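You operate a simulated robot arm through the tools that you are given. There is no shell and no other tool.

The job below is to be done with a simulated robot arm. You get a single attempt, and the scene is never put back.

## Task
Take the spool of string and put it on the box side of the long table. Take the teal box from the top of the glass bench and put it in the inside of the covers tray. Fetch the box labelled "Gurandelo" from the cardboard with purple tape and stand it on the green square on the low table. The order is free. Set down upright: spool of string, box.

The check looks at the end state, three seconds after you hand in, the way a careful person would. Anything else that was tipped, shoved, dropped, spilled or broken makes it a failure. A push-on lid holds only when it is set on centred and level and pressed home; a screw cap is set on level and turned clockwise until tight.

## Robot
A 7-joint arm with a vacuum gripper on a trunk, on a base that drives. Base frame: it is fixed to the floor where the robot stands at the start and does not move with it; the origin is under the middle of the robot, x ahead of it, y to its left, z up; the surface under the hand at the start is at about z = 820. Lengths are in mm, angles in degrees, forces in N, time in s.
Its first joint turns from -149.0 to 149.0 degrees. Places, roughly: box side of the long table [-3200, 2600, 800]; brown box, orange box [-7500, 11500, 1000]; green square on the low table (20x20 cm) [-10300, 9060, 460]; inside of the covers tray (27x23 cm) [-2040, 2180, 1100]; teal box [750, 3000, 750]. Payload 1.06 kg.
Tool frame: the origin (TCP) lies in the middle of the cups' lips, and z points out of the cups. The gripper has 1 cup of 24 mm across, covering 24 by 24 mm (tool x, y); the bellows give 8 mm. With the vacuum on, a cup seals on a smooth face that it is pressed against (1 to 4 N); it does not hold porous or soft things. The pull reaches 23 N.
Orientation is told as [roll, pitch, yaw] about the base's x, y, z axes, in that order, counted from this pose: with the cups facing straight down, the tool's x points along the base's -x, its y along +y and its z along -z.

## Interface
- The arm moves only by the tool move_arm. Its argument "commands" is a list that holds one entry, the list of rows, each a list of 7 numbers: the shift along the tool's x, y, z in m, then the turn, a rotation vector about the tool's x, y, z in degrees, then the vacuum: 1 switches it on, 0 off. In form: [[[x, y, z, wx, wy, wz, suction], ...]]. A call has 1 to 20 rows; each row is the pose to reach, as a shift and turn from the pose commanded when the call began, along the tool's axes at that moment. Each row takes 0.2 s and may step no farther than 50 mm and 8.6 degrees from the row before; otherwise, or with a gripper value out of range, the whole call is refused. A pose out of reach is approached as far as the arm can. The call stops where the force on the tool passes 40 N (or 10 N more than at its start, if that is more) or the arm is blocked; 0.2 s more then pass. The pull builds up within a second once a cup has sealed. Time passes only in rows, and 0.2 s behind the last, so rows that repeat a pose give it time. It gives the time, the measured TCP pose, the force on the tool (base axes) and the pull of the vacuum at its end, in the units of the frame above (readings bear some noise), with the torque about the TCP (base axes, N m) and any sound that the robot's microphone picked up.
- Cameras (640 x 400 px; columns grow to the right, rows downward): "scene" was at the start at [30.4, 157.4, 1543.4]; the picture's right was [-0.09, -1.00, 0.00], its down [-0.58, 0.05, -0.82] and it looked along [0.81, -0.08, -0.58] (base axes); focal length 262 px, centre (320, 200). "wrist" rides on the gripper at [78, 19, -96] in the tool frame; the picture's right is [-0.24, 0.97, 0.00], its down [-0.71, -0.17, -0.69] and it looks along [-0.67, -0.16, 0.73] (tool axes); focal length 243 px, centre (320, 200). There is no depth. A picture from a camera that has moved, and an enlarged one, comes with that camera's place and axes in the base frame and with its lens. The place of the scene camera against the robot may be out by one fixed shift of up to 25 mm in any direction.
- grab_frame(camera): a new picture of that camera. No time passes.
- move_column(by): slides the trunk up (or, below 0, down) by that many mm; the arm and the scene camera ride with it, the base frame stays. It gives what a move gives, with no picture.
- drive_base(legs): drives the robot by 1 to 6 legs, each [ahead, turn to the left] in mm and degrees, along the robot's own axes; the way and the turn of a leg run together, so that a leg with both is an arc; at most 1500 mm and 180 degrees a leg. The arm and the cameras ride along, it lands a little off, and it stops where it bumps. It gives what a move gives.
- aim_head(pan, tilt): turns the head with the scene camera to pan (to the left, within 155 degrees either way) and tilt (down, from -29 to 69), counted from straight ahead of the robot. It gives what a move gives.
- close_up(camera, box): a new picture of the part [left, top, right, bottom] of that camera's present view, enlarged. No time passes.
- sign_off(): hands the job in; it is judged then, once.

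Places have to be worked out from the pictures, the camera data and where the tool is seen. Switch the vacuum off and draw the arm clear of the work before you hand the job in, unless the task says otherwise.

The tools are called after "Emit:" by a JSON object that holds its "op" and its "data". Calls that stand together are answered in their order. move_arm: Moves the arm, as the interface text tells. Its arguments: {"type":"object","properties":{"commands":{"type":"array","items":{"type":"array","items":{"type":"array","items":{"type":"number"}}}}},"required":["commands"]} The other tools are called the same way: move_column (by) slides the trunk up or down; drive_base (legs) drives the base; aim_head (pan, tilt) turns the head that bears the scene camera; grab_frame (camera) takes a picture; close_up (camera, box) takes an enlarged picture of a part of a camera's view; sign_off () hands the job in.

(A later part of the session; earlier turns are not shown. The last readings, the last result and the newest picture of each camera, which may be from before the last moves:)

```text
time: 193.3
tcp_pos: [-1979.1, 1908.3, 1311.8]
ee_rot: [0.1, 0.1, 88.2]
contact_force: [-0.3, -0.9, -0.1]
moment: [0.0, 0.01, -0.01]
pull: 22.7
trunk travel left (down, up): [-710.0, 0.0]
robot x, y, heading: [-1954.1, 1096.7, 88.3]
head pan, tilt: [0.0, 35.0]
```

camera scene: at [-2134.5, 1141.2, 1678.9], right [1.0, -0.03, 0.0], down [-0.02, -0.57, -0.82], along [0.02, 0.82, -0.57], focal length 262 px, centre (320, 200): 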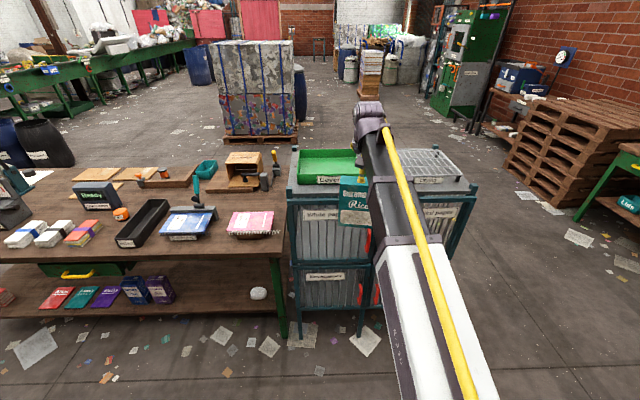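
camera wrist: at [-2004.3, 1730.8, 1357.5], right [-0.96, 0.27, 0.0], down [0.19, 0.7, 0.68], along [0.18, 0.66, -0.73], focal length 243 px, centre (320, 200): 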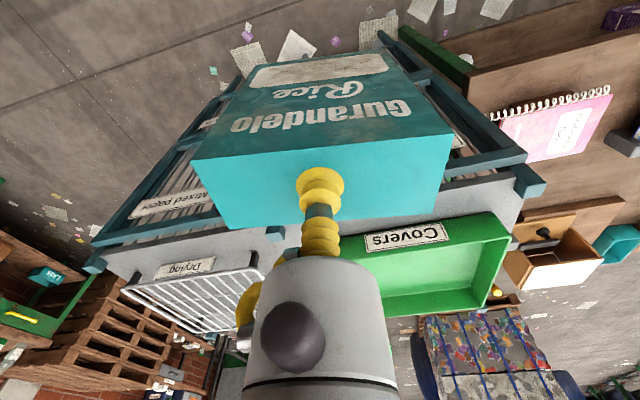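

Reached 1312 at 812 mm without trouble; I try 40 mm more.

Emit:
{"op": "move_arm", "data": {"commands": [[[0, 0, -0.01, 0, 0, 0, 1], [0, 0, -0.02, 0, 0, 0, 1], [0, 0, -0.03, 0, 0, 0, 1], [0, 0, -0.04, 0, 0, 0, 1], [0, 0, -0.04, 0, 0, 0, 1]]]}}

Emit:
{"op": "grab_frame", "data": {"camera": "scene"}}

Emit:
{"op": "grab_frame", "data": {"camera": "wrist"}}

```text
time: 194.6
tcp_pos: [-1979.5, 1908.6, 1351.8]
ee_rot: [0.0, 0.1, 88.2]
contact_force: [0.4, 0.9, -0.5]
moment: [0.0, -0.01, 0.01]
pull: 23.0
trunk travel left (down, up): [-710.0, 0.0]
robot x, y, heading: [-1952.6, 1096.8, 88.5]
head pan, tilt: [0.0, 35.0]
```

```text
taken
camera scene: at [-2134.6, 1141.2, 1678.9], right [1.0, -0.03, 0.0], down [-0.02, -0.57, -0.82], along [0.02, 0.82, -0.57], focal length 262 px, centre (320, 200)
```

scene: 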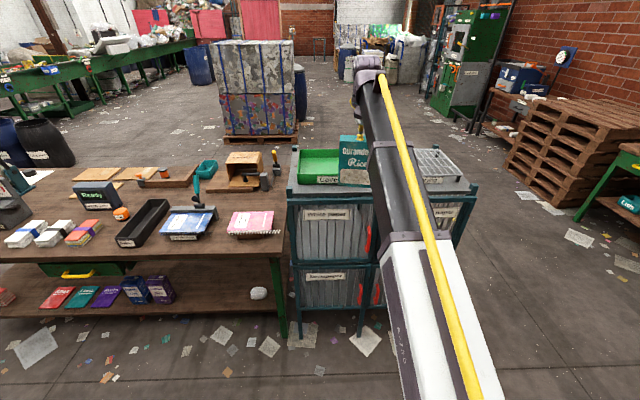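

```text
taken
camera wrist: at [-2000.6, 1831.0, 1447.6], right [-0.96, 0.27, 0.0], down [0.19, 0.7, 0.68], along [0.18, 0.66, -0.73], focal length 243 px, centre (320, 200)
```

wrist: 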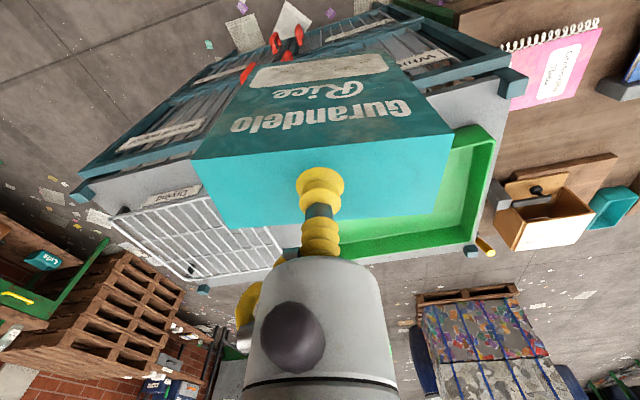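

Reached z 1352. I zoom on the carried box in the wrist view to measure its height.

Emit:
{"op": "close_up", "data": {"camera": "wrist", "box": [180, 30, 470, 211]}}

Emit:
{"op": "close_up", "data": {"camera": "scene", "box": [280, 100, 400, 200]}}

```text
2.21 times, centred on (325, 120) of wrist
camera zoom: at [-2000.6, 1831.0, 1447.6], right [-0.96, 0.27, 0.0], down [0.19, 0.7, 0.68], along [0.18, 0.66, -0.73], focal length 535 px, centre (309, 375)
```

zoom: 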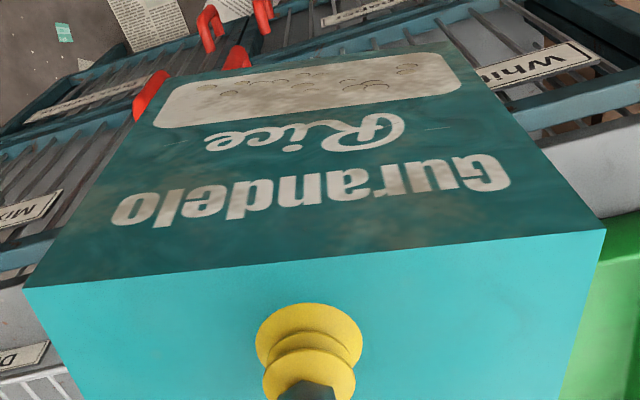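

```text
4.00 times, centred on (340, 150) of scene
camera zoom: at [-2134.6, 1141.2, 1678.9], right [1.0, -0.03, 0.0], down [-0.02, -0.57, -0.82], along [0.02, 0.82, -0.57], focal length 1049 px, centre (240, 400)
```

zoom: 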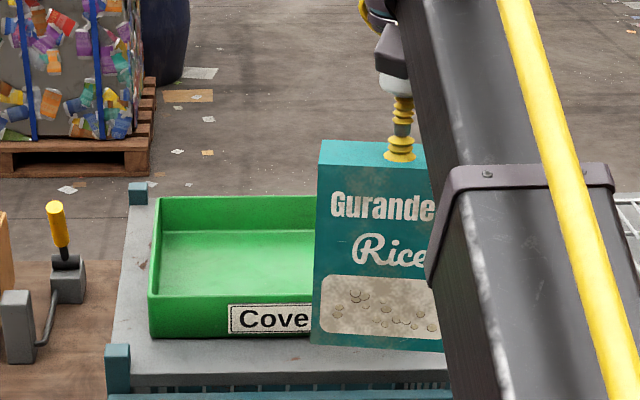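

Box height is ≈160 mm so its bottom is at ≈1192, some 35 mm above the tray rim. I shift the arm 69 mm to the left here in free space to line up with the tray's middle.

Emit:
{"op": "move_arm", "data": {"commands": [[[0, 0.02, 0, 0, 0, 0, 1], [0, 0.04, 0, 0, 0, 0, 1], [0, 0.06, 0, 0, 0, 0, 1], [0, 0.069, 0, 0, 0, 0, 1], [0, 0.069, 0, 0, 0, 0, 1]]]}}

```text
time: 195.8
tcp_pos: [-2047.5, 1910.0, 1350.8]
ee_rot: [0.0, 0.2, 88.1]
contact_force: [-0.1, -0.8, 0.1]
moment: [-0.01, 0.05, -0.04]
pull: 22.5
trunk travel left (down, up): [-710.0, 0.0]
robot x, y, heading: [-1954.4, 1099.3, 88.5]
head pan, tilt: [0.0, 35.0]
```

Now I drive forward 100 mm and check the clearance to the rim before crossing it.

Emit:
{"op": "drive_base", "data": {"legs": [[100, 0]]}}

Emit:
{"op": "close_up", "data": {"camera": "scene", "box": [250, 100, 410, 220]}}

Emit:
{"op": "grab_frame", "data": {"camera": "wrist"}}

```text
time: 196.9
tcp_pos: [-2045.4, 2011.3, 1349.6]
ee_rot: [0.0, 0.0, 88.2]
contact_force: [-0.3, 0.6, -0.1]
moment: [-0.02, -0.02, 0.0]
pull: 23.3
trunk travel left (down, up): [-710.0, 0.0]
robot x, y, heading: [-1952.3, 1199.1, 88.5]
head pan, tilt: [0.0, 35.0]
```

```text
3.33 times, centred on (330, 160) of scene
camera zoom: at [-2131.8, 1243.5, 1678.8], right [1.0, -0.03, 0.0], down [-0.02, -0.57, -0.82], along [0.02, 0.82, -0.57], focal length 874 px, centre (287, 333)
```

zoom: 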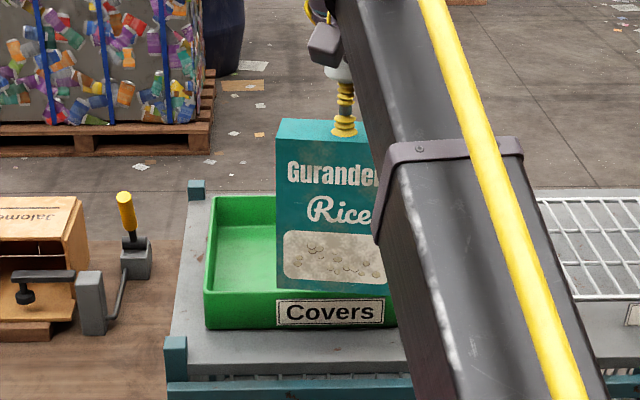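

```text
taken
camera wrist: at [-2067.3, 1935.0, 1445.5], right [-0.96, 0.27, 0.0], down [0.19, 0.7, 0.68], along [0.18, 0.66, -0.73], focal length 243 px, centre (320, 200)
```

wrist: 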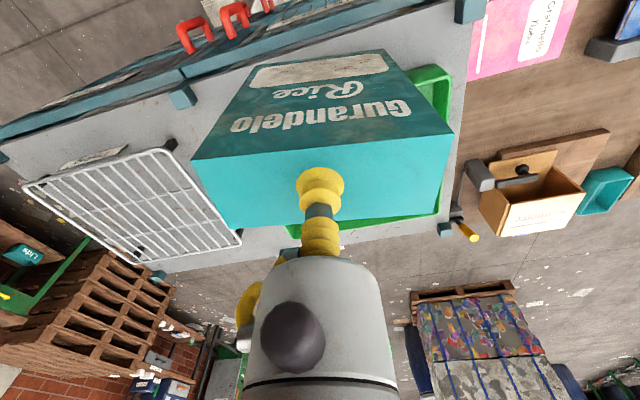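

The bottom of the box is ≈33 mm above the rim. I drive the remaining 168 mm.

Emit:
{"op": "drive_base", "data": {"legs": [[168, 0]]}}

Emit:
{"op": "grab_frame", "data": {"camera": "scene"}}

Emit:
{"op": "close_up", "data": {"camera": "scene", "box": [230, 120, 390, 240]}}

Emit:
{"op": "grab_frame", "data": {"camera": "wrist"}}

```text
time: 198.4
tcp_pos: [-2041.0, 2182.7, 1348.7]
ee_rot: [0.0, 0.1, 88.2]
contact_force: [0.0, 0.1, -0.3]
moment: [-0.03, 0.0, -0.01]
pull: 22.6
trunk travel left (down, up): [-710.0, 0.0]
robot x, y, heading: [-1946.3, 1369.7, 88.5]
head pan, tilt: [0.0, 35.0]
```

```text
taken
camera scene: at [-2127.2, 1413.1, 1678.8], right [1.0, -0.03, 0.0], down [-0.02, -0.57, -0.82], along [0.02, 0.82, -0.57], focal length 262 px, centre (320, 200)
```

scene: 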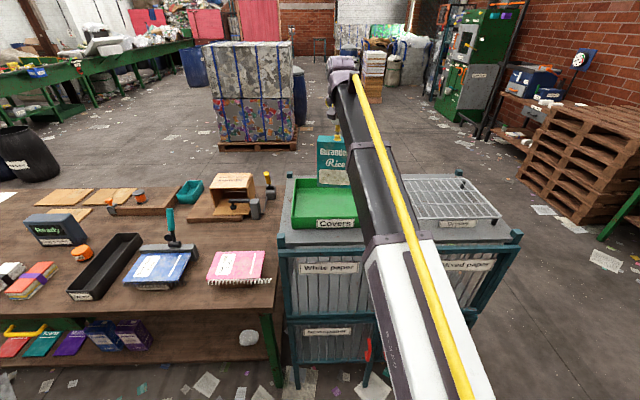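

```text
3.33 times, centred on (310, 180) of scene
camera zoom: at [-2127.2, 1413.1, 1678.8], right [1.0, -0.03, 0.0], down [-0.02, -0.57, -0.82], along [0.02, 0.82, -0.57], focal length 874 px, centre (353, 267)
```

zoom: 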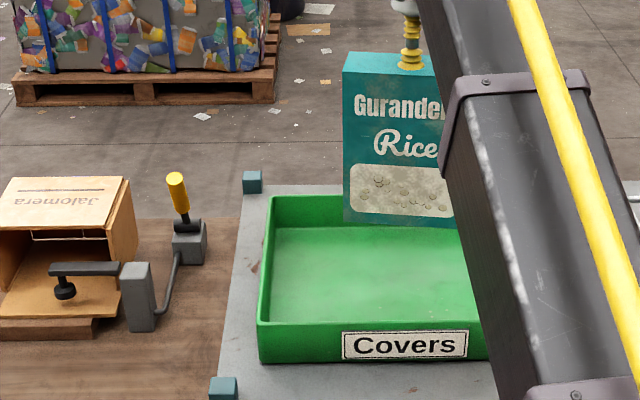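

```text
taken
camera wrist: at [-2063.0, 2104.7, 1445.5], right [-0.96, 0.27, 0.0], down [0.19, 0.7, 0.68], along [0.18, 0.66, -0.73], focal length 243 px, centre (320, 200)
```

wrist: 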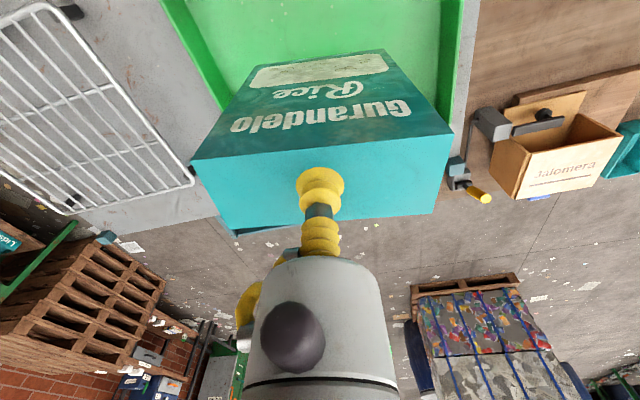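

The box is over the middle of the tray (margins ≈65–90 mm all round). I lower it, fast at first and then feeling for the floor in small steps.

Emit:
{"op": "move_arm", "data": {"commands": [[[0, 0, 0.015, 0, 0, 0, 1], [0, 0, 0.03, 0, 0, 0, 1], [0, 0, 0.045, 0, 0, 0, 1], [0, 0, 0.055, 0, 0, 0, 1], [0, 0, 0.06, 0, 0, 0, 1], [0, 0, 0.06, 0, 0, 0, 1]]]}}

Emit:
{"op": "close_up", "data": {"camera": "scene", "box": [230, 120, 390, 240]}}

Emit:
{"op": "grab_frame", "data": {"camera": "wrist"}}

```text
time: 199.8
tcp_pos: [-2042.2, 2182.2, 1289.2]
ee_rot: [0.0, 0.1, 88.3]
contact_force: [-0.5, 0.9, -0.7]
moment: [0.02, 0.03, 0.0]
pull: 22.6
trunk travel left (down, up): [-710.0, 0.0]
robot x, y, heading: [-1946.6, 1369.2, 88.5]
head pan, tilt: [0.0, 35.0]
```

```text
3.33 times, centred on (310, 180) of scene
camera zoom: at [-2127.2, 1412.3, 1678.9], right [1.0, -0.03, 0.0], down [-0.02, -0.57, -0.82], along [0.02, 0.82, -0.57], focal length 874 px, centre (353, 267)
```

zoom: 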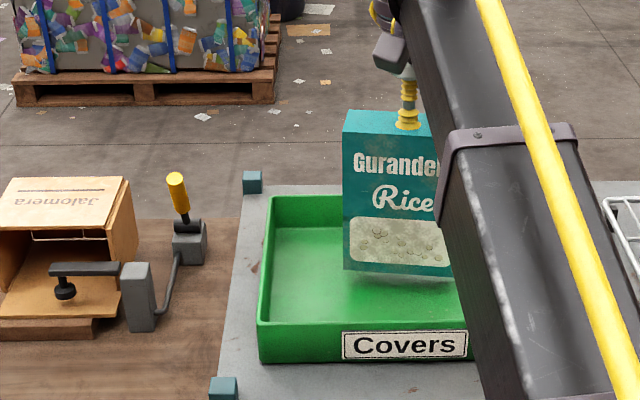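

```text
taken
camera wrist: at [-2063.6, 2104.8, 1385.6], right [-0.96, 0.27, 0.0], down [0.19, 0.7, 0.68], along [0.18, 0.66, -0.73], focal length 243 px, centre (320, 200)
```

wrist: 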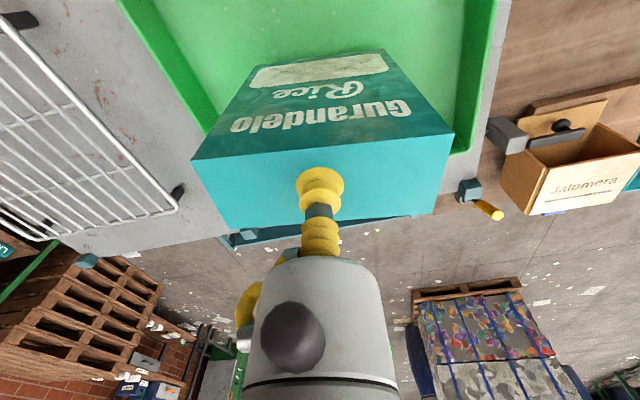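

It hangs inside the tray walls. I continue down in small steps.

Emit:
{"op": "move_arm", "data": {"commands": [[[0, 0, 0.004, 0, 0, 0, 1], [0, 0, 0.008, 0, 0, 0, 1], [0, 0, 0.012, 0, 0, 0, 1], [0, 0, 0.012, 0, 0, 0, 1]]]}}

Emit:
{"op": "move_arm", "data": {"commands": [[[0, 0, 0.002, 0, 0, 0, 1], [0, 0, 0.004, 0, 0, 0, 1], [0, 0, 0.004, 0, 0, 0, 1]]]}}

Emit:
{"op": "move_arm", "data": {"commands": [[[0, 0, 0.002, 0, 0, 0, 1], [0, 0, 0.004, 0, 0, 0, 1], [0, 0, 0.004, 0, 0, 0, 1]]]}}

```text
time: 200.8
tcp_pos: [-2041.5, 2180.9, 1277.4]
ee_rot: [0.0, 0.2, 88.2]
contact_force: [0.7, 0.5, -0.3]
moment: [0.04, 0.02, 0.0]
pull: 23.0
trunk travel left (down, up): [-710.0, 0.0]
robot x, y, heading: [-1940.4, 1368.8, 88.6]
head pan, tilt: [0.0, 35.0]
```

```text
time: 201.6
tcp_pos: [-2041.0, 2181.8, 1274.6]
ee_rot: [0.0, 0.0, 88.2]
contact_force: [0.4, 0.8, 0.2]
moment: [0.01, 0.04, 0.01]
pull: 22.6
trunk travel left (down, up): [-710.0, 0.0]
robot x, y, heading: [-1943.0, 1371.9, 88.6]
head pan, tilt: [0.0, 35.0]
```

```text
time: 202.4
tcp_pos: [-2040.0, 2180.8, 1269.2]
ee_rot: [0.1, 0.1, 88.3]
contact_force: [0.3, 0.3, -0.1]
moment: [-0.03, 0.01, 0.0]
pull: 23.2
trunk travel left (down, up): [-710.0, 0.0]
robot x, y, heading: [-1941.9, 1370.4, 88.6]
head pan, tilt: [0.0, 35.0]
```

No contact yet; I continue in 3 mm steps.

Emit:
{"op": "move_arm", "data": {"commands": [[[0, 0, 0.0015, 0, 0, 0, 1], [0, 0, 0.003, 0, 0, 0, 1], [0, 0, 0.003, 0, 0, 0, 1]]]}}

Emit:
{"op": "move_arm", "data": {"commands": [[[0, 0, 0.0015, 0, 0, 0, 1], [0, 0, 0.003, 0, 0, 0, 1], [0, 0, 0.003, 0, 0, 0, 1]]]}}

Emit:
{"op": "close_up", "data": {"camera": "scene", "box": [270, 150, 370, 225]}}

```text
time: 203.2
tcp_pos: [-2040.1, 2181.1, 1266.4]
ee_rot: [0.0, 0.0, 88.2]
contact_force: [0.3, -0.4, -0.9]
moment: [-0.01, -0.02, 0.0]
pull: 22.7
trunk travel left (down, up): [-710.0, 0.0]
robot x, y, heading: [-1948.6, 1367.7, 88.7]
head pan, tilt: [0.0, 35.0]
```

```text
time: 204.0
tcp_pos: [-2040.8, 2181.6, 1264.3]
ee_rot: [0.0, -0.1, 88.3]
contact_force: [0.2, 0.6, 7.1]
moment: [0.03, 0.0, 0.03]
pull: 22.7
trunk travel left (down, up): [-710.0, 0.0]
robot x, y, heading: [-1949.7, 1367.0, 88.6]
head pan, tilt: [0.0, 35.0]
```

```text
5.33 times, centred on (320, 188) of scene
camera zoom: at [-2127.0, 1411.5, 1679.0], right [1.0, -0.03, 0.0], down [-0.02, -0.57, -0.82], along [0.02, 0.82, -0.57], focal length 1399 px, centre (320, 267)
```

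zoom: 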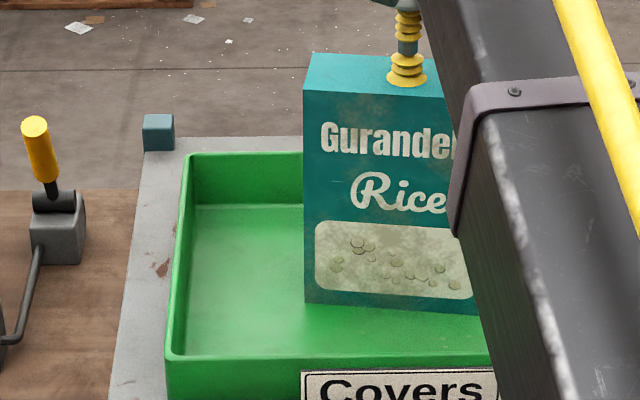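

The box rests on the tray floor (7 N at z 1264). I ease off, release the vacuum, wait, and lift straight up.

Emit:
{"op": "move_arm", "data": {"commands": [[[0, 0, -0.001, 0, 0, 0, 1], [0, 0, -0.001, 0, 0, 0, 0], [0, 0, -0.001, 0, 0, 0, 0], [0, 0, -0.001, 0, 0, 0, 0], [0, 0, -0.001, 0, 0, 0, 0], [0, 0, -0.001, 0, 0, 0, 0], [0, 0, -0.001, 0, 0, 0, 0]]]}}

Emit:
{"op": "move_arm", "data": {"commands": [[[0, 0, -0.002, 0, 0, 0, 0], [0, 0, -0.005, 0, 0, 0, 0], [0, 0, -0.01, 0, 0, 0, 0], [0, 0, -0.02, 0, 0, 0, 0], [0, 0, -0.04, 0, 0, 0, 0], [0, 0, -0.06, 0, 0, 0, 0], [0, 0, -0.075, 0, 0, 0, 0], [0, 0, -0.075, 0, 0, 0, 0]]]}}

Emit:
{"op": "close_up", "data": {"camera": "scene", "box": [230, 120, 390, 240]}}

Emit:
{"op": "grab_frame", "data": {"camera": "wrist"}}

```text
time: 205.6
tcp_pos: [-2041.0, 2181.3, 1264.0]
ee_rot: [0.1, 0.2, 88.2]
contact_force: [-1.6, 0.7, 0.0]
moment: [-0.03, 0.02, 0.03]
pull: 0.0
trunk travel left (down, up): [-710.0, 0.0]
robot x, y, heading: [-1949.2, 1370.9, 88.4]
head pan, tilt: [0.0, 35.0]
```

```text
time: 207.4
tcp_pos: [-2040.4, 2180.7, 1339.1]
ee_rot: [0.1, 0.1, 88.2]
contact_force: [-0.1, 0.2, -0.1]
moment: [-0.01, 0.03, 0.04]
pull: 0.3
trunk travel left (down, up): [-710.0, 0.0]
robot x, y, heading: [-1948.2, 1368.3, 88.3]
head pan, tilt: [0.0, 35.0]
```

```text
3.33 times, centred on (310, 180) of scene
camera zoom: at [-2127.2, 1412.3, 1678.8], right [1.0, -0.03, 0.0], down [-0.02, -0.57, -0.82], along [0.02, 0.82, -0.57], focal length 874 px, centre (353, 267)
```

zoom: 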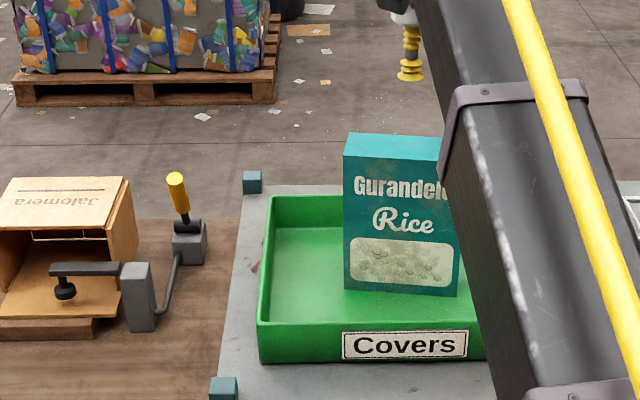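

```text
taken
camera wrist: at [-2063.1, 2103.4, 1435.7], right [-0.96, 0.27, 0.0], down [0.19, 0.7, 0.68], along [0.18, 0.66, -0.73], focal length 243 px, centre (320, 200)
```

wrist: 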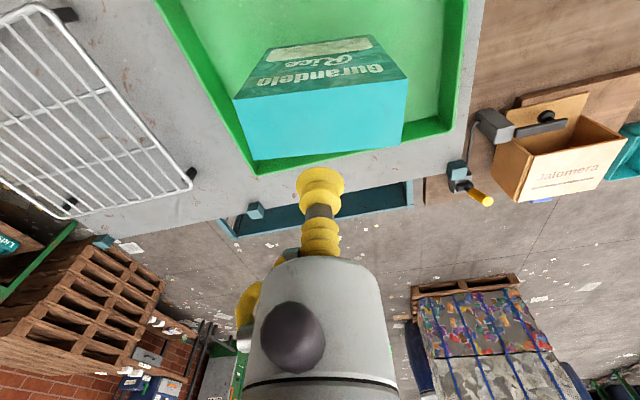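

The teal box stands upright inside the tray. I back away from the cage, then tuck the arm and head north around the cage's east side.

Emit:
{"op": "drive_base", "data": {"legs": [[-550, 0]]}}

Emit:
{"op": "move_arm", "data": {"commands": [[[0.02, 0, 0.02, 0, 0, 0, 0], [0.04, -0.01, 0.05, 0, 0, 0, 0], [0.06, -0.02, 0.08, 0, 0, 0, 0], [0.09, -0.03, 0.11, 0, 0, 0, 0], [0.12, -0.04, 0.13, 0, 0, 0, 0], [0.15, -0.05, 0.15, 0, 0, 0, 0], [0.16, -0.06, 0.16, 0, 0, 0, 0], [0.16, -0.06, 0.16, 0, 0, 0, 0]]]}}

Emit:
{"op": "aim_head", "data": {"pan": -30, "tilt": 15}}

Emit:
{"op": "grab_frame", "data": {"camera": "scene"}}

```text
time: 210.5
tcp_pos: [-2058.5, 1628.2, 1339.2]
ee_rot: [0.0, 0.1, 88.4]
contact_force: [-0.6, 1.1, -1.0]
moment: [0.01, 0.0, -0.01]
pull: 0.0
trunk travel left (down, up): [-710.0, 0.0]
robot x, y, heading: [-1961.9, 812.5, 88.8]
head pan, tilt: [0.0, 35.0]
```

```text
time: 212.3
tcp_pos: [-2001.1, 1468.0, 1181.6]
ee_rot: [-0.1, 0.1, 88.5]
contact_force: [-0.6, -0.1, 0.7]
moment: [0.01, -0.01, 0.05]
pull: 0.1
trunk travel left (down, up): [-710.0, 0.0]
robot x, y, heading: [-1961.3, 818.9, 88.5]
head pan, tilt: [0.0, 35.0]
```

```text
time: 213.3
tcp_pos: [-2002.7, 1467.9, 1181.9]
ee_rot: [0.0, 0.1, 88.5]
contact_force: [0.9, 0.0, 0.2]
moment: [0.0, 0.02, 0.01]
pull: 0.1
trunk travel left (down, up): [-710.0, 0.0]
robot x, y, heading: [-1959.4, 817.4, 88.7]
head pan, tilt: [-30.0, 15.0]
```

```text
taken
camera scene: at [-2094.5, 851.0, 1710.8], right [0.86, -0.52, 0.0], down [-0.13, -0.22, -0.97], along [0.5, 0.83, -0.26], focal length 262 px, centre (320, 200)
```

scene: 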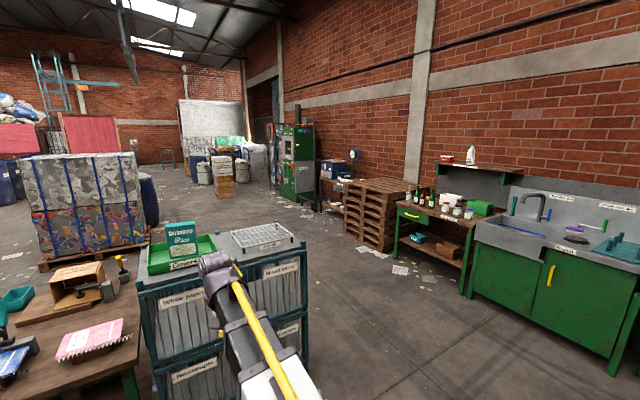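

The corridor between the cage and the sink bench is open. I drive out to the right of the cage and north through it.

Emit:
{"op": "drive_base", "data": {"legs": [[0, -58], [1350, 0], [0, 60], [1500, 0], [1000, 0]]}}

Emit:
{"op": "aim_head", "data": {"pan": 25, "tilt": 10}}

Emit:
{"op": "grab_frame", "data": {"camera": "scene"}}

```text
time: 237.0
tcp_pos: [-797.9, 4657.5, 1180.1]
ee_rot: [0.0, 0.1, 88.7]
contact_force: [0.3, -0.7, -0.6]
moment: [-0.04, -0.01, 0.01]
pull: 0.0
trunk travel left (down, up): [-710.0, 0.0]
robot x, y, heading: [-753.9, 4009.0, 88.6]
head pan, tilt: [-30.0, 15.0]
```

```text
time: 238.3
tcp_pos: [-798.2, 4655.9, 1182.3]
ee_rot: [0.0, 0.0, 88.7]
contact_force: [0.6, 0.2, 1.4]
moment: [0.01, 0.0, -0.01]
pull: 0.1
trunk travel left (down, up): [-710.0, 0.0]
robot x, y, heading: [-752.0, 4007.8, 88.7]
head pan, tilt: [25.0, 10.0]
```

```text
taken
camera scene: at [-973.1, 4044.7, 1719.0], right [0.91, 0.41, 0.0], down [0.07, -0.16, -0.98], along [-0.4, 0.9, -0.17], focal length 262 px, centre (320, 200)
```

scene: 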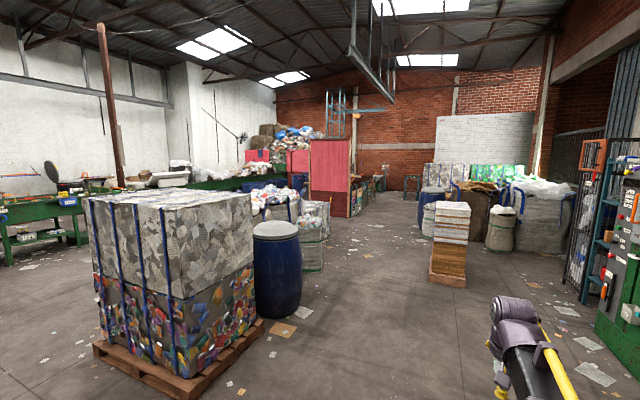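

The targets at (-7500, 11500) and (-10300, 9060) lie far to the north-west; I zoom into that area to find them and the way.

Emit:
{"op": "close_up", "data": {"camera": "scene", "box": [180, 110, 380, 235]}}

Emit:
{"op": "close_up", "data": {"camera": "scene", "box": [0, 130, 200, 255]}}

Emit:
{"op": "aim_head", "data": {"pan": 55, "tilt": 10}}

Emit:
{"op": "grab_frame", "data": {"camera": "scene"}}

```text
3.20 times, centred on (280, 172) of scene
camera zoom: at [-973.1, 4044.7, 1719.0], right [0.91, 0.41, 0.0], down [0.07, -0.16, -0.98], along [-0.4, 0.9, -0.17], focal length 839 px, centre (448, 288)
```

zoom: 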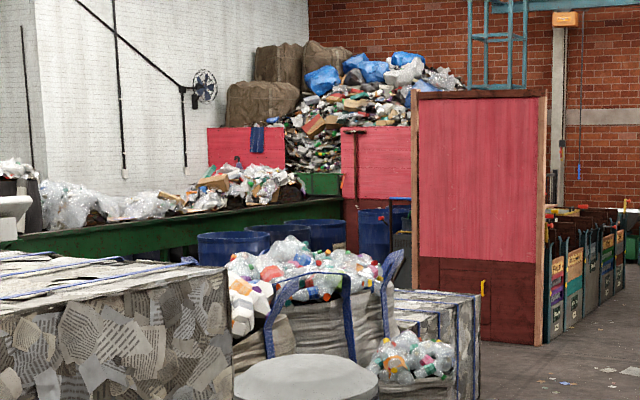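

```text
3.20 times, centred on (100, 192) of scene
camera zoom: at [-973.1, 4044.7, 1719.0], right [0.91, 0.41, 0.0], down [0.07, -0.16, -0.98], along [-0.4, 0.9, -0.17], focal length 839 px, centre (1024, 224)
```

zoom: 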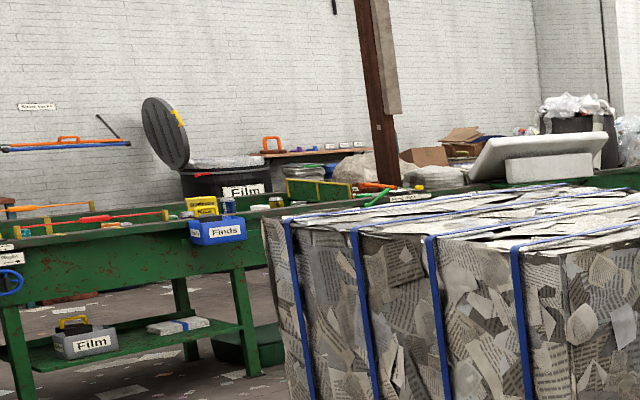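

```text
time: 239.2
tcp_pos: [-797.4, 4656.8, 1181.4]
ee_rot: [0.0, 0.0, 88.7]
contact_force: [-0.1, -0.6, -0.2]
moment: [-0.03, -0.01, 0.0]
pull: 0.1
trunk travel left (down, up): [-710.0, 0.0]
robot x, y, heading: [-752.7, 4001.2, 89.0]
head pan, tilt: [55.0, 10.0]
```

```text
taken
camera scene: at [-1010.5, 4014.5, 1719.0], right [0.59, 0.81, 0.0], down [0.14, -0.1, -0.98], along [-0.8, 0.58, -0.17], focal length 262 px, centre (320, 200)
```

scene: 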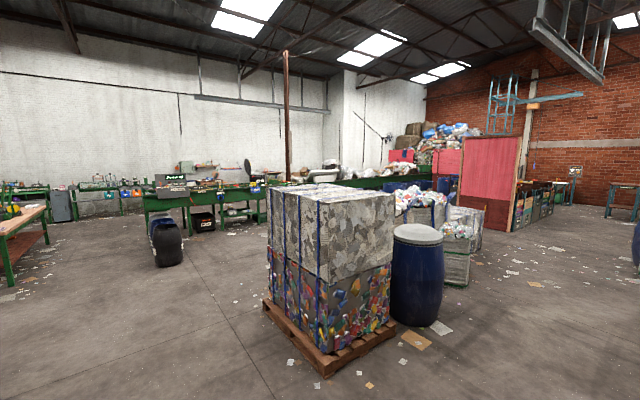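

The sorting line runs north from about (-7300, 4150) and the target seems to be at its far end. I drive west along the lane between the long table and the bale pallet for a better view.

Emit:
{"op": "drive_base", "data": {"legs": [[0, 91.5], [1500, 0], [1500, 0], [400, 0], [0, -50]]}}

Emit:
{"op": "aim_head", "data": {"pan": 0, "tilt": 10}}

Emit:
{"op": "grab_frame", "data": {"camera": "scene"}}

Emit:
{"op": "aim_head", "data": {"pan": 60, "tilt": 10}}

Emit:
{"op": "grab_frame", "data": {"camera": "scene"}}

```text
time: 262.1
tcp_pos: [-4646.7, 4429.3, 1181.4]
ee_rot: [0.0, 0.1, 129.8]
contact_force: [0.1, -0.2, 0.8]
moment: [0.02, 0.0, 0.0]
pull: 0.0
trunk travel left (down, up): [-710.0, 0.0]
robot x, y, heading: [-4185.6, 3966.1, 129.8]
head pan, tilt: [55.0, 10.0]
```

```text
time: 263.3
tcp_pos: [-4646.3, 4428.4, 1180.1]
ee_rot: [0.0, 0.2, 129.9]
contact_force: [0.2, 0.0, -0.7]
moment: [0.01, 0.03, -0.03]
pull: 0.1
trunk travel left (down, up): [-710.0, 0.0]
robot x, y, heading: [-4184.2, 3968.8, 130.2]
head pan, tilt: [0.0, 10.0]
```

```text
taken
camera scene: at [-4357.2, 3890.9, 1719.0], right [0.76, 0.65, 0.0], down [0.11, -0.13, -0.98], along [-0.64, 0.75, -0.17], focal length 262 px, centre (320, 200)
```

scene: 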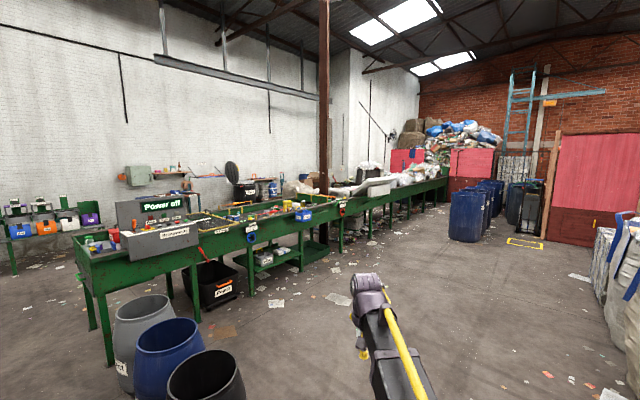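

```text
time: 264.6
tcp_pos: [-4646.9, 4429.1, 1182.0]
ee_rot: [0.0, 0.2, 129.8]
contact_force: [0.8, 0.3, 0.0]
moment: [0.05, 0.01, 0.02]
pull: 0.0
trunk travel left (down, up): [-710.0, 0.0]
robot x, y, heading: [-4179.9, 3965.0, 129.7]
head pan, tilt: [60.0, 10.0]
```

```text
taken
camera scene: at [-4388.7, 3803.5, 1719.0], right [-0.18, 0.98, 0.0], down [0.17, 0.03, -0.98], along [-0.97, -0.17, -0.17], focal length 262 px, centre (320, 200)
```

scene: 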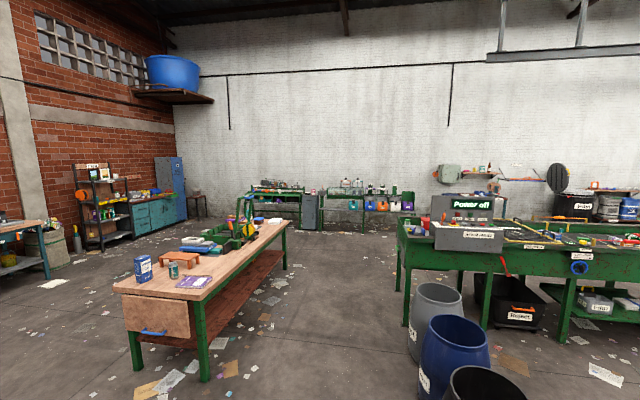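

Now the line is in full view; I zoom on the places where the brown/orange boxes and the low table should be.

Emit:
{"op": "aim_head", "data": {"pan": 0, "tilt": 10}}

Emit:
{"op": "close_up", "data": {"camera": "scene", "box": [330, 130, 490, 230]}}

Emit:
{"op": "close_up", "data": {"camera": "scene", "box": [200, 140, 360, 240]}}

Emit:
{"op": "close_up", "data": {"camera": "scene", "box": [365, 155, 445, 205]}}

```text
time: 265.9
tcp_pos: [-4646.8, 4429.2, 1181.9]
ee_rot: [0.0, 0.1, 129.9]
contact_force: [0.1, 0.6, -0.3]
moment: [0.02, 0.01, -0.01]
pull: 0.1
trunk travel left (down, up): [-710.0, 0.0]
robot x, y, heading: [-4184.6, 3972.1, 130.5]
head pan, tilt: [0.0, 10.0]
```

```text
4.00 times, centred on (410, 180) of scene
camera zoom: at [-4357.2, 3890.9, 1719.0], right [0.76, 0.65, 0.0], down [0.11, -0.13, -0.98], along [-0.64, 0.75, -0.17], focal length 1049 px, centre (-40, 280)
```

zoom: 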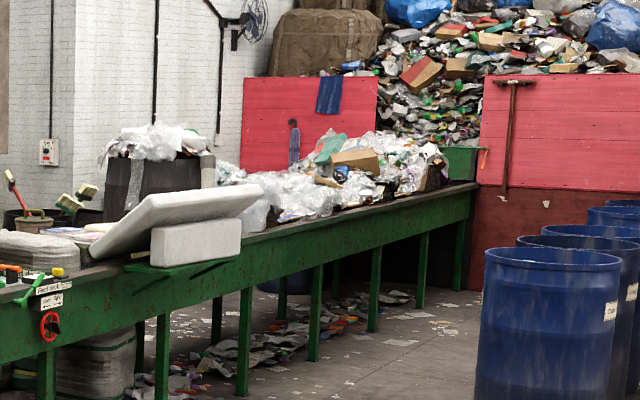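

```text
4.00 times, centred on (280, 190) of scene
camera zoom: at [-4357.2, 3890.9, 1719.0], right [0.76, 0.65, 0.0], down [0.11, -0.13, -0.98], along [-0.64, 0.75, -0.17], focal length 1049 px, centre (480, 240)
```

zoom: 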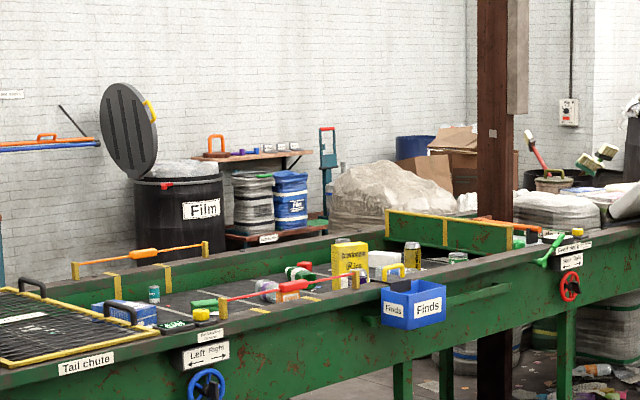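

```text
8.00 times, centred on (405, 180) of scene
camera zoom: at [-4357.2, 3890.9, 1719.0], right [0.76, 0.65, 0.0], down [0.11, -0.13, -0.98], along [-0.64, 0.75, -0.17], focal length 2098 px, centre (-360, 360)
```

zoom: 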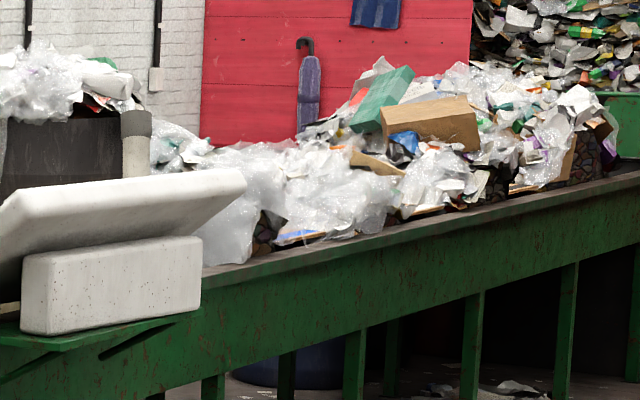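

The heap at the north end of the belt is where the brown/orange boxes should be, and the belt spans x≈-8050…-6900. I drive up the corridor between the belt and the blue drums to look from close.

Emit:
{"op": "drive_base", "data": {"legs": [[0, -4.5], [1500, 0], [1500, 0], [0, -35.5], [1500, 0]]}}

Emit:
{"op": "aim_head", "data": {"pan": 10, "tilt": 10}}

Emit:
{"op": "grab_frame", "data": {"camera": "scene"}}

```text
time: 289.6
tcp_pos: [-5915.1, 8589.2, 1181.7]
ee_rot: [0.0, 0.1, 89.0]
contact_force: [0.1, 0.3, 0.5]
moment: [-0.03, -0.01, -0.01]
pull: 0.0
trunk travel left (down, up): [-710.0, 0.0]
robot x, y, heading: [-5863.8, 7937.1, 89.5]
head pan, tilt: [0.0, 10.0]
```

```text
time: 290.3
tcp_pos: [-5916.1, 8588.5, 1179.8]
ee_rot: [0.0, 0.2, 89.0]
contact_force: [-0.6, 0.0, 0.2]
moment: [-0.01, -0.01, 0.01]
pull: 0.0
trunk travel left (down, up): [-710.0, 0.0]
robot x, y, heading: [-5863.7, 7937.4, 89.3]
head pan, tilt: [10.0, 10.0]
```

```text
taken
camera scene: at [-6065.1, 7981.9, 1719.0], right [0.99, 0.16, 0.0], down [0.03, -0.17, -0.98], along [-0.16, 0.97, -0.17], focal length 262 px, centre (320, 200)
```

scene: 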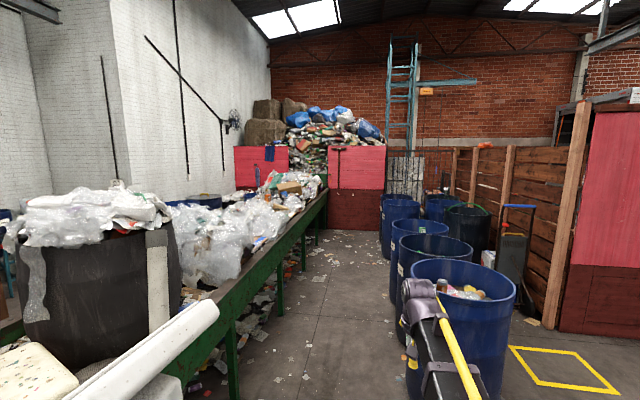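

I'm in the corridor now; I zoom on the heap at the end of the belt.

Emit:
{"op": "close_up", "data": {"camera": "scene", "box": [230, 140, 390, 240]}}

Emit:
{"op": "close_up", "data": {"camera": "scene", "box": [260, 155, 340, 205]}}

Emit:
{"op": "aim_head", "data": {"pan": 70, "tilt": 15}}

Emit:
{"op": "grab_frame", "data": {"camera": "scene"}}

```text
4.00 times, centred on (310, 190) of scene
camera zoom: at [-6065.1, 7981.9, 1719.0], right [0.99, 0.16, 0.0], down [0.03, -0.17, -0.98], along [-0.16, 0.97, -0.17], focal length 1049 px, centre (360, 240)
```

zoom: 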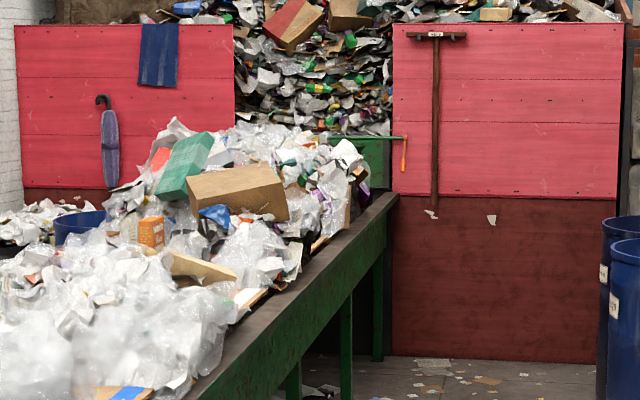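

```text
8.00 times, centred on (300, 180) of scene
camera zoom: at [-6065.1, 7981.9, 1719.0], right [0.99, 0.16, 0.0], down [0.03, -0.17, -0.98], along [-0.16, 0.97, -0.17], focal length 2098 px, centre (480, 360)
```

zoom: 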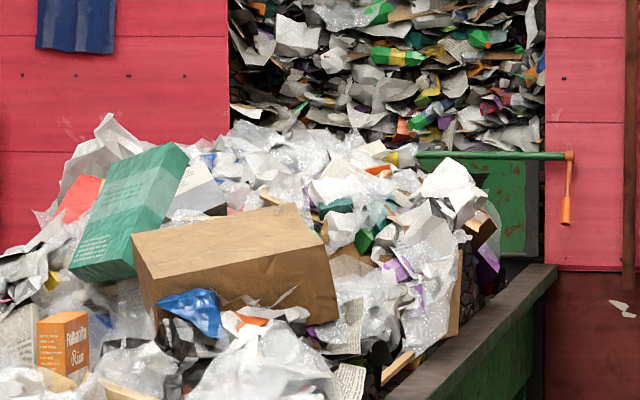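

```text
time: 291.6
tcp_pos: [-5916.3, 8589.2, 1181.4]
ee_rot: [-0.1, 0.1, 89.1]
contact_force: [-0.4, -1.3, 0.0]
moment: [0.02, 0.03, -0.03]
pull: 0.0
trunk travel left (down, up): [-710.0, 0.0]
robot x, y, heading: [-5864.3, 7939.7, 89.2]
head pan, tilt: [70.0, 15.0]
```

```text
taken
camera scene: at [-6137.5, 7923.3, 1710.8], right [0.36, 0.93, 0.0], down [0.24, -0.09, -0.97], along [-0.9, 0.34, -0.26], focal length 262 px, centre (320, 200)
```

scene: 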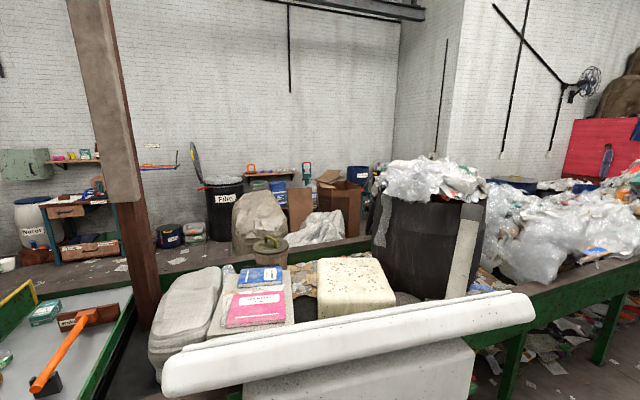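

An orange rice box stands on the heap near (-7480, 11750) next to a big brown box. I drive closer along the corridor (x≈-6300) to read labels and find the tape colours.

Emit:
{"op": "drive_base", "data": {"legs": [[0, 11], [1400, 0], [700, 0]]}}

Emit:
{"op": "aim_head", "data": {"pan": 25, "tilt": 20}}

Emit:
{"op": "grab_frame", "data": {"camera": "scene"}}

Emit:
{"op": "close_up", "data": {"camera": "scene", "box": [160, 110, 400, 260]}}

```text
time: 302.9
tcp_pos: [-6447.0, 10658.9, 1181.8]
ee_rot: [0.0, 0.1, 100.7]
contact_force: [-0.3, 0.2, 0.5]
moment: [0.01, 0.0, 0.02]
pull: 0.0
trunk travel left (down, up): [-710.0, 0.0]
robot x, y, heading: [-6267.9, 10032.8, 100.9]
head pan, tilt: [70.0, 15.0]
```

```text
time: 304.1
tcp_pos: [-6446.9, 10659.0, 1180.1]
ee_rot: [0.0, 0.1, 100.8]
contact_force: [0.3, -0.7, 0.9]
moment: [0.01, 0.01, -0.03]
pull: 0.0
trunk travel left (down, up): [-710.0, 0.0]
robot x, y, heading: [-6265.9, 10033.8, 101.1]
head pan, tilt: [25.0, 20.0]
```

```text
taken
camera scene: at [-6491.3, 10025.6, 1702.7], right [0.81, 0.59, 0.0], down [0.2, -0.28, -0.94], along [-0.55, 0.76, -0.34], focal length 262 px, centre (320, 200)
```

scene: 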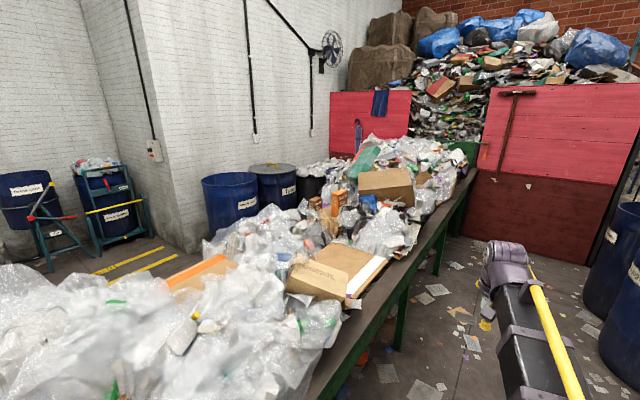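

```text
2.67 times, centred on (280, 185) of scene
camera zoom: at [-6491.3, 10025.6, 1702.7], right [0.81, 0.59, 0.0], down [0.2, -0.28, -0.94], along [-0.55, 0.76, -0.34], focal length 700 px, centre (427, 240)
```

zoom: 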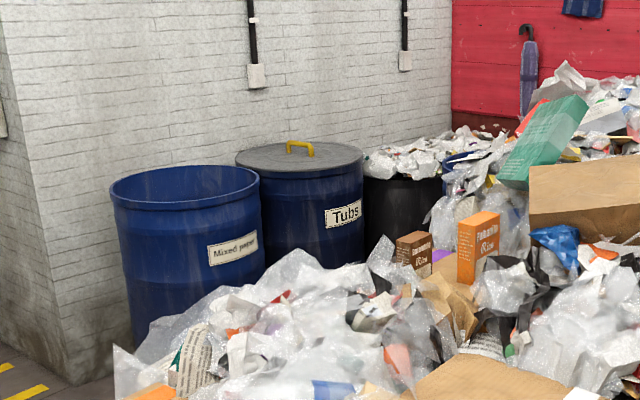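

Emit:
{"op": "close_up", "data": {"camera": "scene", "box": [290, 175, 370, 245]}}

Emit:
{"op": "close_up", "data": {"camera": "scene", "box": [300, 185, 350, 220]}}

Emit:
{"op": "close_up", "data": {"camera": "scene", "box": [150, 210, 390, 360]}}

```text
5.71 times, centred on (330, 210) of scene
camera zoom: at [-6491.3, 10025.6, 1702.7], right [0.81, 0.59, 0.0], down [0.2, -0.28, -0.94], along [-0.55, 0.76, -0.34], focal length 1499 px, centre (263, 143)
```

zoom: 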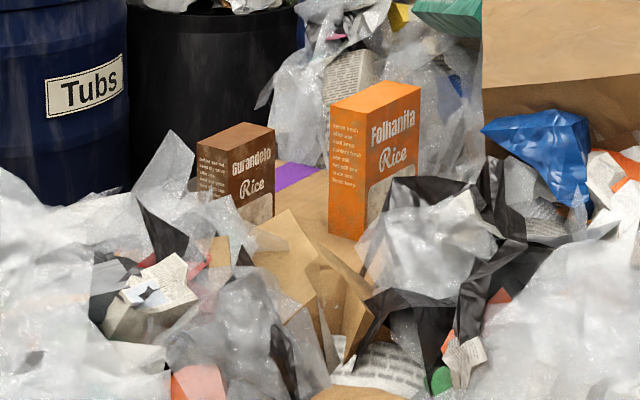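

```text
11.43 times, centred on (325, 202) of scene
camera zoom: at [-6491.3, 10025.6, 1702.7], right [0.81, 0.59, 0.0], down [0.2, -0.28, -0.94], along [-0.55, 0.76, -0.34], focal length 2998 px, centre (263, 171)
```

zoom: 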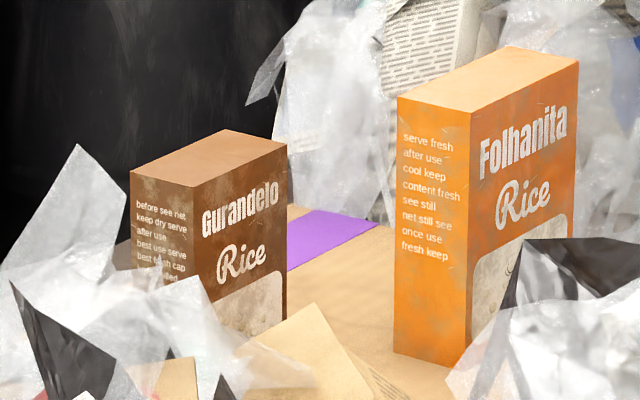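

```text
2.67 times, centred on (270, 285) of scene
camera zoom: at [-6491.3, 10025.6, 1702.7], right [0.81, 0.59, 0.0], down [0.2, -0.28, -0.94], along [-0.55, 0.76, -0.34], focal length 700 px, centre (453, -27)
```

zoom: 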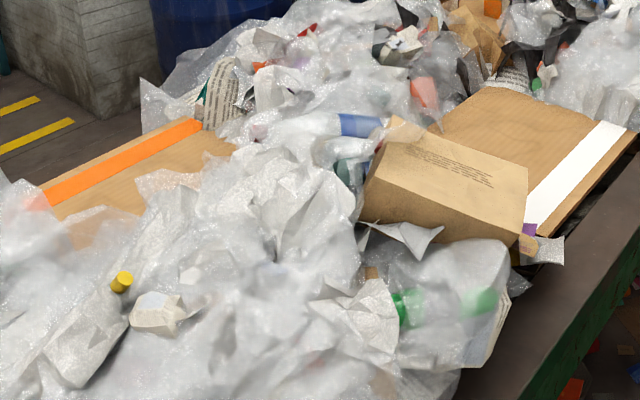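

Found it: the brown box labelled "Gurandelo Rice" stands on the cardboard with purple tape, beside an orange "Folhanita Rice" box. I move 700 mm further north and look again to triangulate it and judge the reach.

Emit:
{"op": "drive_base", "data": {"legs": [[0, -11], [700, 0]]}}

Emit:
{"op": "aim_head", "data": {"pan": 60, "tilt": 25}}

Emit:
{"op": "grab_frame", "data": {"camera": "scene"}}

Emit:
{"op": "close_up", "data": {"camera": "scene", "box": [250, 130, 410, 240]}}

```text
time: 308.7
tcp_pos: [-6335.1, 11393.8, 1180.6]
ee_rot: [0.0, 0.1, 90.4]
contact_force: [0.1, 0.0, 0.4]
moment: [0.01, 0.0, 0.01]
pull: 0.1
trunk travel left (down, up): [-710.0, 0.0]
robot x, y, heading: [-6271.1, 10742.4, 90.7]
head pan, tilt: [25.0, 20.0]
```

```text
time: 309.7
tcp_pos: [-6334.8, 11393.4, 1182.1]
ee_rot: [0.0, 0.1, 90.5]
contact_force: [-0.4, -0.2, 0.9]
moment: [0.02, 0.03, 0.01]
pull: 0.1
trunk travel left (down, up): [-710.0, 0.0]
robot x, y, heading: [-6270.9, 10741.5, 90.9]
head pan, tilt: [60.0, 25.0]
```

```text
taken
camera scene: at [-6532.0, 10737.4, 1694.6], right [0.49, 0.87, 0.0], down [0.37, -0.21, -0.91], along [-0.79, 0.44, -0.42], focal length 262 px, centre (320, 200)
```

scene: 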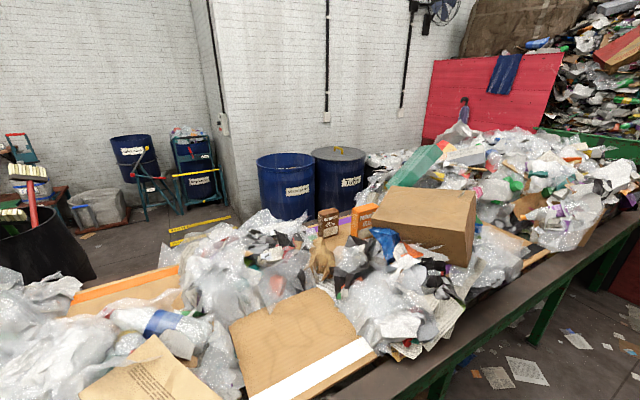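

```text
3.64 times, centred on (330, 185) of scene
camera zoom: at [-6532.0, 10737.4, 1694.6], right [0.49, 0.87, 0.0], down [0.37, -0.21, -0.91], along [-0.79, 0.44, -0.42], focal length 954 px, centre (284, 254)
```

zoom: 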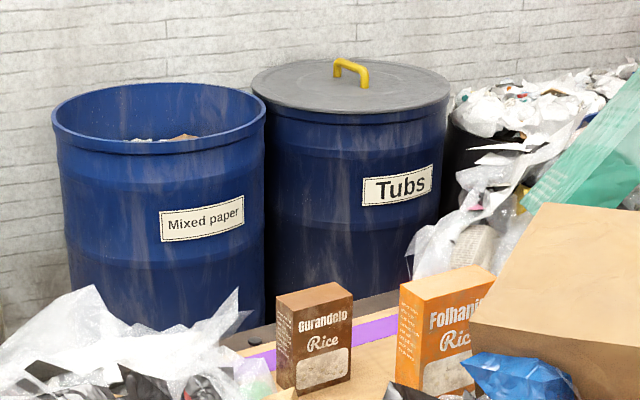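

Triangulated: brown box top ≈ (-7439, 11296, 1118), orange ≈ (-7333, 11422, 1151). I zoom in on the box's surroundings and the belt rail to plan the reach.

Emit:
{"op": "close_up", "data": {"camera": "scene", "box": [300, 195, 400, 262]}}

Emit:
{"op": "close_up", "data": {"camera": "scene", "box": [380, 190, 640, 352]}}

Emit:
{"op": "aim_head", "data": {"pan": 80, "tilt": 45}}

Emit:
{"op": "grab_frame", "data": {"camera": "scene"}}

```text
5.97 times, centred on (350, 228) of scene
camera zoom: at [-6532.0, 10737.4, 1694.6], right [0.49, 0.87, 0.0], down [0.37, -0.21, -0.91], along [-0.79, 0.44, -0.42], focal length 1566 px, centre (141, 30)
```

zoom: 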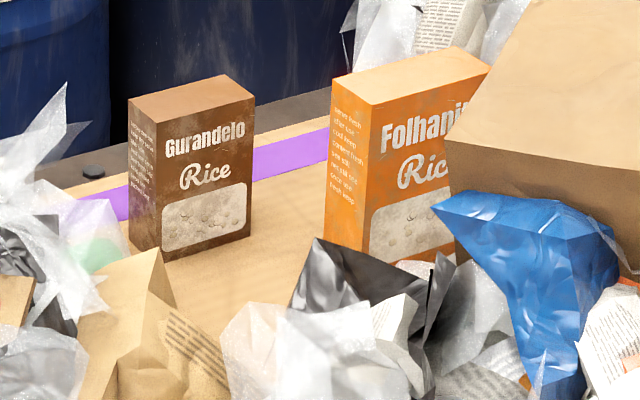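

```text
2.46 times, centred on (510, 271) of scene
camera zoom: at [-6532.0, 10737.4, 1694.6], right [0.49, 0.87, 0.0], down [0.37, -0.21, -0.91], along [-0.79, 0.44, -0.42], focal length 646 px, centre (-148, 25)
```

zoom: 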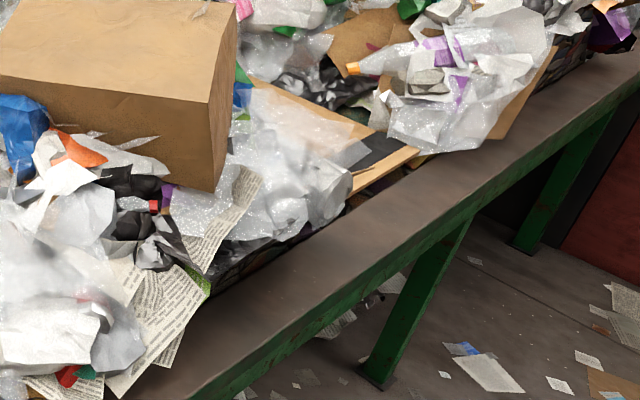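

```text
time: 310.5
tcp_pos: [-6333.7, 11394.4, 1180.9]
ee_rot: [0.0, 0.1, 90.5]
contact_force: [0.2, 0.1, 0.5]
moment: [0.02, -0.04, -0.01]
pull: 0.0
trunk travel left (down, up): [-710.0, 0.0]
robot x, y, heading: [-6268.7, 10747.3, 90.5]
head pan, tilt: [80.0, 45.0]
```

```text
taken
camera scene: at [-6532.0, 10705.5, 1664.1], right [0.16, 0.99, 0.0], down [0.7, -0.12, -0.71], along [-0.7, 0.12, -0.71], focal length 262 px, centre (320, 200)
```

scene: 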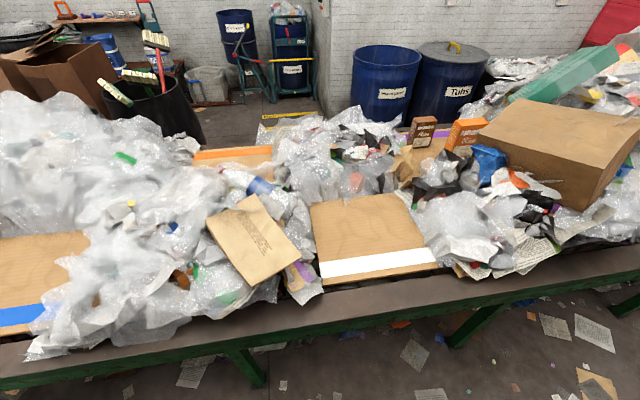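

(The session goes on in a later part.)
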